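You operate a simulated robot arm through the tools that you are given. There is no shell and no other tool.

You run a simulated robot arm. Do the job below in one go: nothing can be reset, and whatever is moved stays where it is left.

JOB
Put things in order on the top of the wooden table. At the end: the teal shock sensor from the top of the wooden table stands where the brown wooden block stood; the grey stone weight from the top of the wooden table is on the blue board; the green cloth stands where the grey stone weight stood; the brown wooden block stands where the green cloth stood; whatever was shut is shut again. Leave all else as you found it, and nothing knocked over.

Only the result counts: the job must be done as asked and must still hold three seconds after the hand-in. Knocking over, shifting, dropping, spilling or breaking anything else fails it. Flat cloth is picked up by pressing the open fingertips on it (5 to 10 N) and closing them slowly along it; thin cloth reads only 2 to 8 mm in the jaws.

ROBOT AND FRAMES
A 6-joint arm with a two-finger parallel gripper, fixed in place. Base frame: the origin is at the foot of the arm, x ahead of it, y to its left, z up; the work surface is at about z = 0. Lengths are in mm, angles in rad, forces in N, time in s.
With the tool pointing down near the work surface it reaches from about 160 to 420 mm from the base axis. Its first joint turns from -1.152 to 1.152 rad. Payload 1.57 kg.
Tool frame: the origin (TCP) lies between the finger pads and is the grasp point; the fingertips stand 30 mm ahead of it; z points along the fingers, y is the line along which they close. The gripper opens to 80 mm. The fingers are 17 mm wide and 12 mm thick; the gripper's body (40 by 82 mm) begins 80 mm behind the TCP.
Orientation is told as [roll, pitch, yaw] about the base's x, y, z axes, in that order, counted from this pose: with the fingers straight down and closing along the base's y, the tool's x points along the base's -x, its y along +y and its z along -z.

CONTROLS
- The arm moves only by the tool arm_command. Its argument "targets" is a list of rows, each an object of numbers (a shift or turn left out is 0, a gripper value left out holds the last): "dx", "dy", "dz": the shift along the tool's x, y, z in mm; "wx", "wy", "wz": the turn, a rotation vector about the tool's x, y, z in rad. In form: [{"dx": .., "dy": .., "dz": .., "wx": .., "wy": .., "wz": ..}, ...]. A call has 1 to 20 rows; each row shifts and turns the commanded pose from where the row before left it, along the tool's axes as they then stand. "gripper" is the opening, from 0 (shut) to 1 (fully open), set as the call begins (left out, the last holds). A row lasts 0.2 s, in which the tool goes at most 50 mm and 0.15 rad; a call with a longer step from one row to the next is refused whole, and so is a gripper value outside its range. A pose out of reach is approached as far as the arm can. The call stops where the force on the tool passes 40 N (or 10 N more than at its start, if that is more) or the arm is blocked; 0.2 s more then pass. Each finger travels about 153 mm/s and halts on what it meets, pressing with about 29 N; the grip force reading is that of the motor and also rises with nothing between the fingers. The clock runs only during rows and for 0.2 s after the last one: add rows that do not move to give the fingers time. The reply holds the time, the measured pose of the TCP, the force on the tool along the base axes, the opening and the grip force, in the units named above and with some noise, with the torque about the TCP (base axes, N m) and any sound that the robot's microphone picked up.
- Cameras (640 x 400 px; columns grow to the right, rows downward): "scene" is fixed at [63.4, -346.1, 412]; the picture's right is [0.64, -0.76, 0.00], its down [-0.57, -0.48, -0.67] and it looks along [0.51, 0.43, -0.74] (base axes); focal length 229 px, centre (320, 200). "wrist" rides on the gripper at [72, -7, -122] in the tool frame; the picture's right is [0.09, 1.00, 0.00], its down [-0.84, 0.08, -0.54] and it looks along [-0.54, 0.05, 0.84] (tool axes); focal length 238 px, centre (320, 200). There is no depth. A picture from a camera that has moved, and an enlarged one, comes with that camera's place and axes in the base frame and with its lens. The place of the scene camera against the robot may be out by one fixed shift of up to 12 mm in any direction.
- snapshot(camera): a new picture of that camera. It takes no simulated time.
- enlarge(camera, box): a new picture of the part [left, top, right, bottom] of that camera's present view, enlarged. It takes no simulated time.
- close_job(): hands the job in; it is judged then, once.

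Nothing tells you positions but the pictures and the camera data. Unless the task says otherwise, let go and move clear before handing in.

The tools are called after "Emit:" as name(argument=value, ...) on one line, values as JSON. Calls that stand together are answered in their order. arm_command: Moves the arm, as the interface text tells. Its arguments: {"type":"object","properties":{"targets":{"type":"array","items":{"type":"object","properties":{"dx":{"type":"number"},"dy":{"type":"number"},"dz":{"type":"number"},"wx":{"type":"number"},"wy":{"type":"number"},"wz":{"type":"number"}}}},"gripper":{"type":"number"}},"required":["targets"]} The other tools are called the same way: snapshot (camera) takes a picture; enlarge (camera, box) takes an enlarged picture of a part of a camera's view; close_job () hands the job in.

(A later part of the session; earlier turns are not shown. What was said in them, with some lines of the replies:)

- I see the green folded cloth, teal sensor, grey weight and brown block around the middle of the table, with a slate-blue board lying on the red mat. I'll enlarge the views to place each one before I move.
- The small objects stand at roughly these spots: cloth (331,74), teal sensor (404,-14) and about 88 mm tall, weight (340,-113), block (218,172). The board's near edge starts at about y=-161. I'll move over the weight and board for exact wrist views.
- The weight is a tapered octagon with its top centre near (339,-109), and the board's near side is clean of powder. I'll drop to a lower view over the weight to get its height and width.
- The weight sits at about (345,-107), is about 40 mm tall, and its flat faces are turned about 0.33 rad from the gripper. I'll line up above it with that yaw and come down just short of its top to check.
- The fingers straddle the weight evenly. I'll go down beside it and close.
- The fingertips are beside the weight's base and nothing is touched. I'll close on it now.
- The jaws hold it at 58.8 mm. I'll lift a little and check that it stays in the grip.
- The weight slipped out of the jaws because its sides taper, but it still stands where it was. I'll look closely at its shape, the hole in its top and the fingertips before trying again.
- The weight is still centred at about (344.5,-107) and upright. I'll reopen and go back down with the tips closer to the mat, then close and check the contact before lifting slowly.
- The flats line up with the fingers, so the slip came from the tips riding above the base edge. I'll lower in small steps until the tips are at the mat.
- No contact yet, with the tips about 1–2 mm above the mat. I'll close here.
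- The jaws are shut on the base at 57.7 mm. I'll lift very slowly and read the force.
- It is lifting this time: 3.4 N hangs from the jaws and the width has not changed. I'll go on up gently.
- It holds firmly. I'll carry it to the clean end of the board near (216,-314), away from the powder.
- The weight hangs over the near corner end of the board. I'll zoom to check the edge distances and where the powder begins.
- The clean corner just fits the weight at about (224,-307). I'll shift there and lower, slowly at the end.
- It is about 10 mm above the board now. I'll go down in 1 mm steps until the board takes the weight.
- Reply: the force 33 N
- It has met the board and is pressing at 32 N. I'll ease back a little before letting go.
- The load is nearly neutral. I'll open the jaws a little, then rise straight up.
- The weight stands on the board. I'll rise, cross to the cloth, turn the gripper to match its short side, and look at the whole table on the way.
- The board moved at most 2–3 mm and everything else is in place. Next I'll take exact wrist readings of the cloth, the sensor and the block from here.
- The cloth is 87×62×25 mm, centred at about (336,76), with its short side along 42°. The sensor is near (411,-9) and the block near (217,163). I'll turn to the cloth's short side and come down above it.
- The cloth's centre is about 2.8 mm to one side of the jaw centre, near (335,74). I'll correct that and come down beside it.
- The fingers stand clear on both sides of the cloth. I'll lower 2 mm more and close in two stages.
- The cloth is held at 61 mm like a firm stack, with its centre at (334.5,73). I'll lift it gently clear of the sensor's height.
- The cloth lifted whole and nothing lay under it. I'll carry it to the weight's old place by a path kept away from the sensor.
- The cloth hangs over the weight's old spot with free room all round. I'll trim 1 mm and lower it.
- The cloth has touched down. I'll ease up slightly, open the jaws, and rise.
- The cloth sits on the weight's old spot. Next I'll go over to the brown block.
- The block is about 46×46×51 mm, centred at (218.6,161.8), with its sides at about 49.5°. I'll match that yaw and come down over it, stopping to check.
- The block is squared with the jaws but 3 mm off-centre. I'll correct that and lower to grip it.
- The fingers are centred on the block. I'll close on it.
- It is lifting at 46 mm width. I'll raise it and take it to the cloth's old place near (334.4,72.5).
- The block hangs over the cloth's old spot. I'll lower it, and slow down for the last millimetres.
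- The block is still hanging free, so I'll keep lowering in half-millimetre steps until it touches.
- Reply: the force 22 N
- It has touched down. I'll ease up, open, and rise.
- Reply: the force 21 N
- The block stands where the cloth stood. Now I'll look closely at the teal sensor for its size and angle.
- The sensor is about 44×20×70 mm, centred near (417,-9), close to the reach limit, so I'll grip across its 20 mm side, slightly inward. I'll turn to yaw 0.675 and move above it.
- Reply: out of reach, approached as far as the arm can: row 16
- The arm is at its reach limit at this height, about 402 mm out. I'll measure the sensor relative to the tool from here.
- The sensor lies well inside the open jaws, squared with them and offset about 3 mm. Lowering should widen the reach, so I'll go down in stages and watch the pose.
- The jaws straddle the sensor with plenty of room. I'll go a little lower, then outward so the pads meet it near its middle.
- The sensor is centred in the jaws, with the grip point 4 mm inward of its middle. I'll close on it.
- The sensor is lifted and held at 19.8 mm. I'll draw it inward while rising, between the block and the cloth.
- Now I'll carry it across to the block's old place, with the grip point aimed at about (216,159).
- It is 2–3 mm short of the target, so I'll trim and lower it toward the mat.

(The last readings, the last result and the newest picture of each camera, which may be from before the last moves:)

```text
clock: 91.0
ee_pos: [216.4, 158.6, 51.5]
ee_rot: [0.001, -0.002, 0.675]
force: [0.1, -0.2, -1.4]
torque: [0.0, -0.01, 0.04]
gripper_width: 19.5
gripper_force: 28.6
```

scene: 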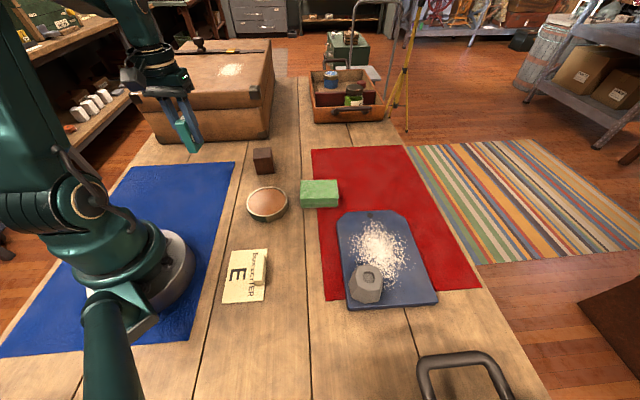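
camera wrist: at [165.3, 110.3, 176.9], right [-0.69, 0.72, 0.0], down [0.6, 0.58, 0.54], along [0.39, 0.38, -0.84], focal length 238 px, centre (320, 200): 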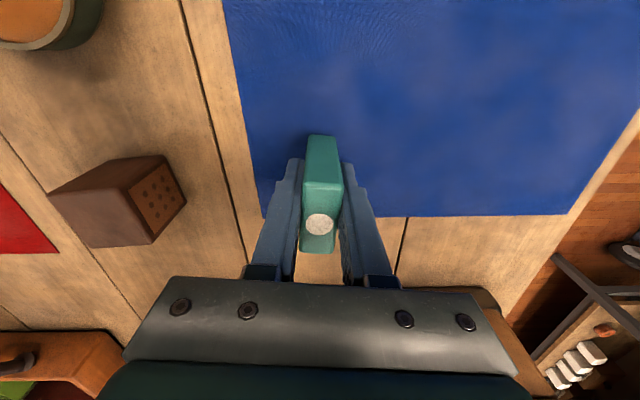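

The sensor is now centred at about (219.5,161.3). I'll keep lowering in half-millimetre steps.

Emit:
arm_command(targets=[{"dz": 0.6}, {}], gripper=0.05)

Emit:
arm_command(targets=[{"dz": 0.5}, {}], gripper=0.05)

```text
clock: 91.6
ee_pos: [216.4, 159.0, 51.7]
ee_rot: [0.002, -0.004, 0.676]
force: [-0.7, 0.4, -0.6]
torque: [0.01, -0.01, -0.02]
gripper_width: 19.5
gripper_force: 29.1
```

```text
clock: 92.2
ee_pos: [216.3, 158.0, 49.0]
ee_rot: [0.001, -0.002, 0.677]
force: [-0.4, -0.6, -1.2]
torque: [-0.03, -0.01, 0.01]
gripper_width: 19.8
gripper_force: 29.3
```

Emit:
arm_command(targets=[{"dz": 0.5}, {}], gripper=0.05)

Emit:
arm_command(targets=[{"dz": 0.3}, {}], gripper=0.05)

```text
clock: 92.8
ee_pos: [217.3, 158.9, 50.4]
ee_rot: [0.001, -0.002, 0.676]
force: [0.8, 0.2, -0.6]
torque: [-0.02, 0.02, 0.02]
gripper_width: 19.4
gripper_force: 29.4
```

```text
clock: 93.4
ee_pos: [217.9, 160.1, 49.5]
ee_rot: [0.001, -0.005, 0.676]
force: [-0.2, -0.5, 0.3]
torque: [0.02, -0.01, 0.01]
gripper_width: 19.2
gripper_force: 29.4
```

Emit:
arm_command(targets=[{"dz": 0.4}, {}], gripper=0.05)

```text
clock: 94.0
ee_pos: [217.1, 159.4, 48.7]
ee_rot: [0.001, -0.004, 0.674]
force: [0.4, 0.6, -0.7]
torque: [0.0, -0.02, -0.01]
gripper_width: 19.4
gripper_force: 29.7
```

Emit:
arm_command(targets=[{"dz": 0.4}, {}], gripper=0.05)

Emit:
enlarge(camera="scene", box=[170, 120, 250, 200])

```text
clock: 94.6
ee_pos: [216.7, 159.4, 47.6]
ee_rot: [0.003, -0.001, 0.675]
force: [0.8, 0.3, -0.6]
torque: [0.02, 0.01, -0.02]
gripper_width: 19.3
gripper_force: 28.8
```

```text
5.00 times, centred on (210, 160) of scene
camera zoom: at [63.4, -346.1, 412.0], right [0.64, -0.76, 0.0], down [-0.57, -0.48, -0.67], along [0.51, 0.43, -0.74], focal length 1146 px, centre (870, 400)
```

zoom: 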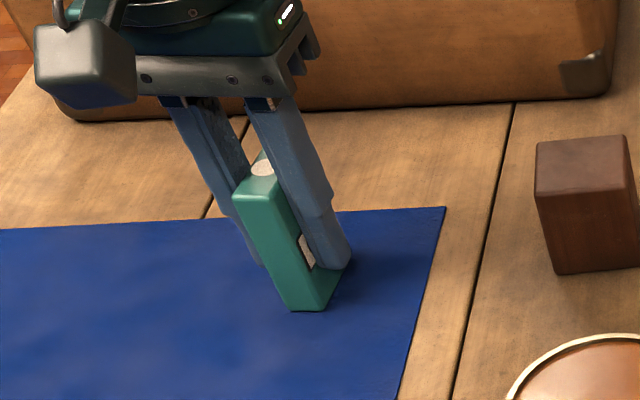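

Emit:
arm_command(targets=[{"dz": 0.4}, {}], gripper=0.05)

Emit:
arm_command(targets=[{"dz": 0.3}, {}], gripper=0.05)

```text
clock: 95.2
ee_pos: [216.7, 159.4, 46.3]
ee_rot: [0.002, -0.001, 0.675]
force: [0.3, 1.2, -0.3]
torque: [0.02, 0.0, -0.03]
gripper_width: 19.6
gripper_force: 29.4
```

```text
clock: 95.8
ee_pos: [216.7, 159.1, 47.1]
ee_rot: [0.002, -0.001, 0.676]
force: [-1.7, -1.4, 4.7]
torque: [-0.08, -0.01, 0.01]
gripper_width: 19.3
gripper_force: 29.2
```

It has touched the mat at about 5 N. I'll open the jaws and rise straight up past its top.

Emit:
arm_command(targets=[{}, {}, {}], gripper=0.6)

Emit:
arm_command(targets=[{"dz": -4}, {"dz": -8}, {"dz": -12}, {"dz": -15}, {"dz": -20}, {"dz": -20}, {"dz": -20}, {}], gripper=0.7)

Emit:
snapshot(camera="wrist")

Emit:
snapshot(camera="scene")

```text
clock: 96.6
ee_pos: [216.5, 158.3, 47.2]
ee_rot: [0.001, -0.004, 0.678]
force: [0.0, 0.4, 0.6]
torque: [-0.03, 0.03, 0.04]
gripper_width: 47.9
gripper_force: 0.0
```

```text
clock: 98.4
ee_pos: [215.6, 157.7, 147.9]
ee_rot: [0.001, -0.002, 0.675]
force: [0.9, 0.5, 0.0]
torque: [-0.01, -0.01, -0.02]
gripper_width: 56.1
gripper_force: 0.1
```

```text
taken
camera wrist: at [163.1, 107.6, 268.5], right [-0.69, 0.72, 0.0], down [0.6, 0.58, 0.54], along [0.39, 0.38, -0.84], focal length 238 px, centre (320, 200)
```

wrist: 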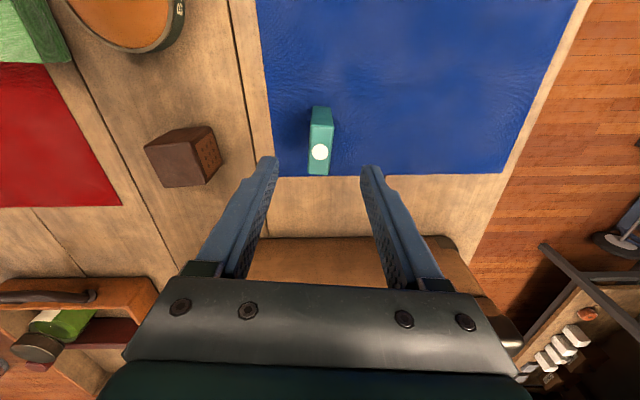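

```text
taken
```

scene: 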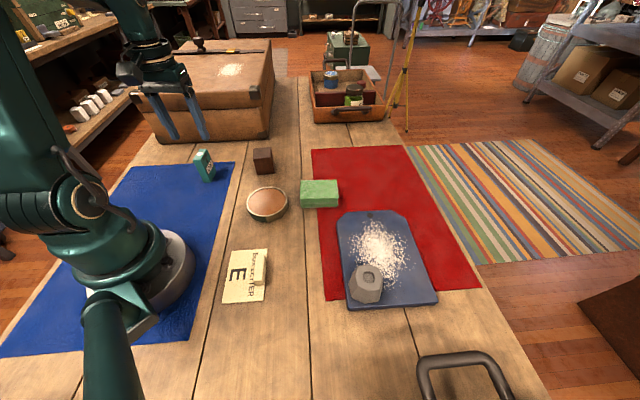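

All four are in place. I'll compare with the starting pictures to confirm the positions before handing in.

Emit:
enlarge(camera="scene", box=[180, 120, 340, 220])

Emit:
enlarge(camera="scene", box=[280, 130, 480, 320])

Emit:
enlarge(camera="wrist", box=[280, 90, 360, 190])

```text
4.00 times, centred on (260, 170) of scene
camera zoom: at [63.4, -346.1, 412.0], right [0.64, -0.76, 0.0], down [-0.57, -0.48, -0.67], along [0.51, 0.43, -0.74], focal length 917 px, centre (560, 320)
```

zoom: 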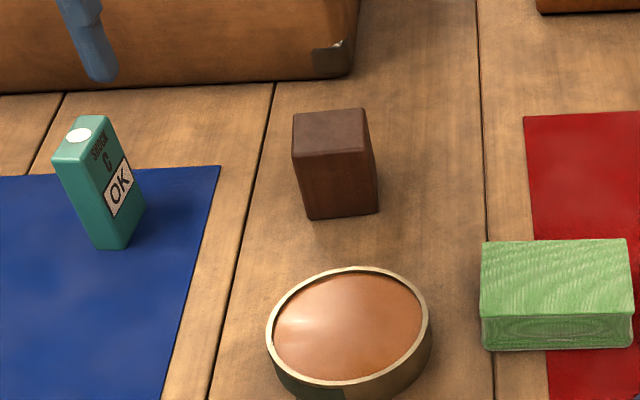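

```text
2.11 times, centred on (380, 225) of scene
camera zoom: at [63.4, -346.1, 412.0], right [0.64, -0.76, 0.0], down [-0.57, -0.48, -0.67], along [0.51, 0.43, -0.74], focal length 483 px, centre (194, 147)
```

zoom: 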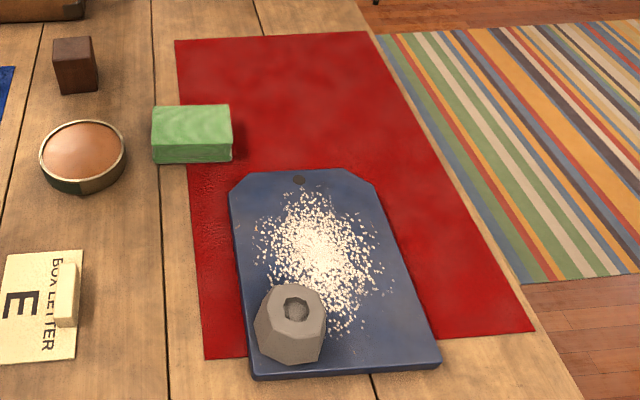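

```text
4.00 times, centred on (320, 140) of wrist
camera zoom: at [163.1, 107.6, 268.5], right [-0.69, 0.72, 0.0], down [0.6, 0.58, 0.54], along [0.39, 0.38, -0.84], focal length 953 px, centre (320, 440)
```

zoom: 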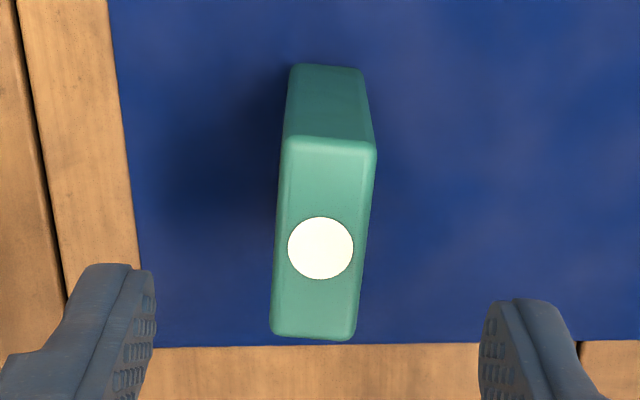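

The sensor, block and cloth match the old spots, and the weight stands on the board, about 2–3 mm from where the board first lay. I'll rise clear of the table before handing in.

Emit:
arm_command(targets=[{"dz": -20}, {"dz": -20}, {"dz": -20}, {}, {}], gripper=0.7)

Emit:
snapshot(camera="scene")

```text
clock: 99.6
ee_pos: [217.3, 158.9, 204.5]
ee_rot: [0.001, -0.003, 0.676]
force: [-0.4, 0.6, 0.0]
torque: [0.0, 0.0, -0.01]
gripper_width: 56.0
gripper_force: 0.1
```

```text
taken
```

scene: 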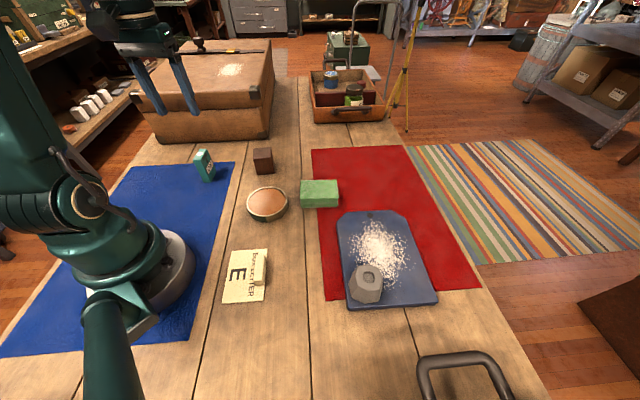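

Everything stands as asked, the suitcase was never opened, and the arm is clear. I'm handing the job in.

Emit:
close_job()

```text
The job is handed in.
```

The four things are where you asked and the job is handed in; I haven't had the verdict. In the last pictures everything was upright, with the arm clear of the table.

- **Teal shock sensor:** it stands on the blue mat where the brown block stood, within about 2 mm.
- **Grey stone weight:** it is on the blue board, at the bottom-left corner in the scene view. I aimed for the clean part, but a few specks of the white powder may be under it.
- **Green cloth:** it sits, still folded, where the weight stood.
- **Brown block:** it stands where the cloth was.
- **Shut things:** I opened nothing, so there was nothing to close again.

Two things did not go cleanly:

- **Board shift:** the board moved about 2–3 mm when I pressed the weight down on it. I left it there rather than risk nudging it back.
- **First grip:** my first try at lifting the weight slipped because its sides taper. It stayed upright in its place, and the second, lower grip held.
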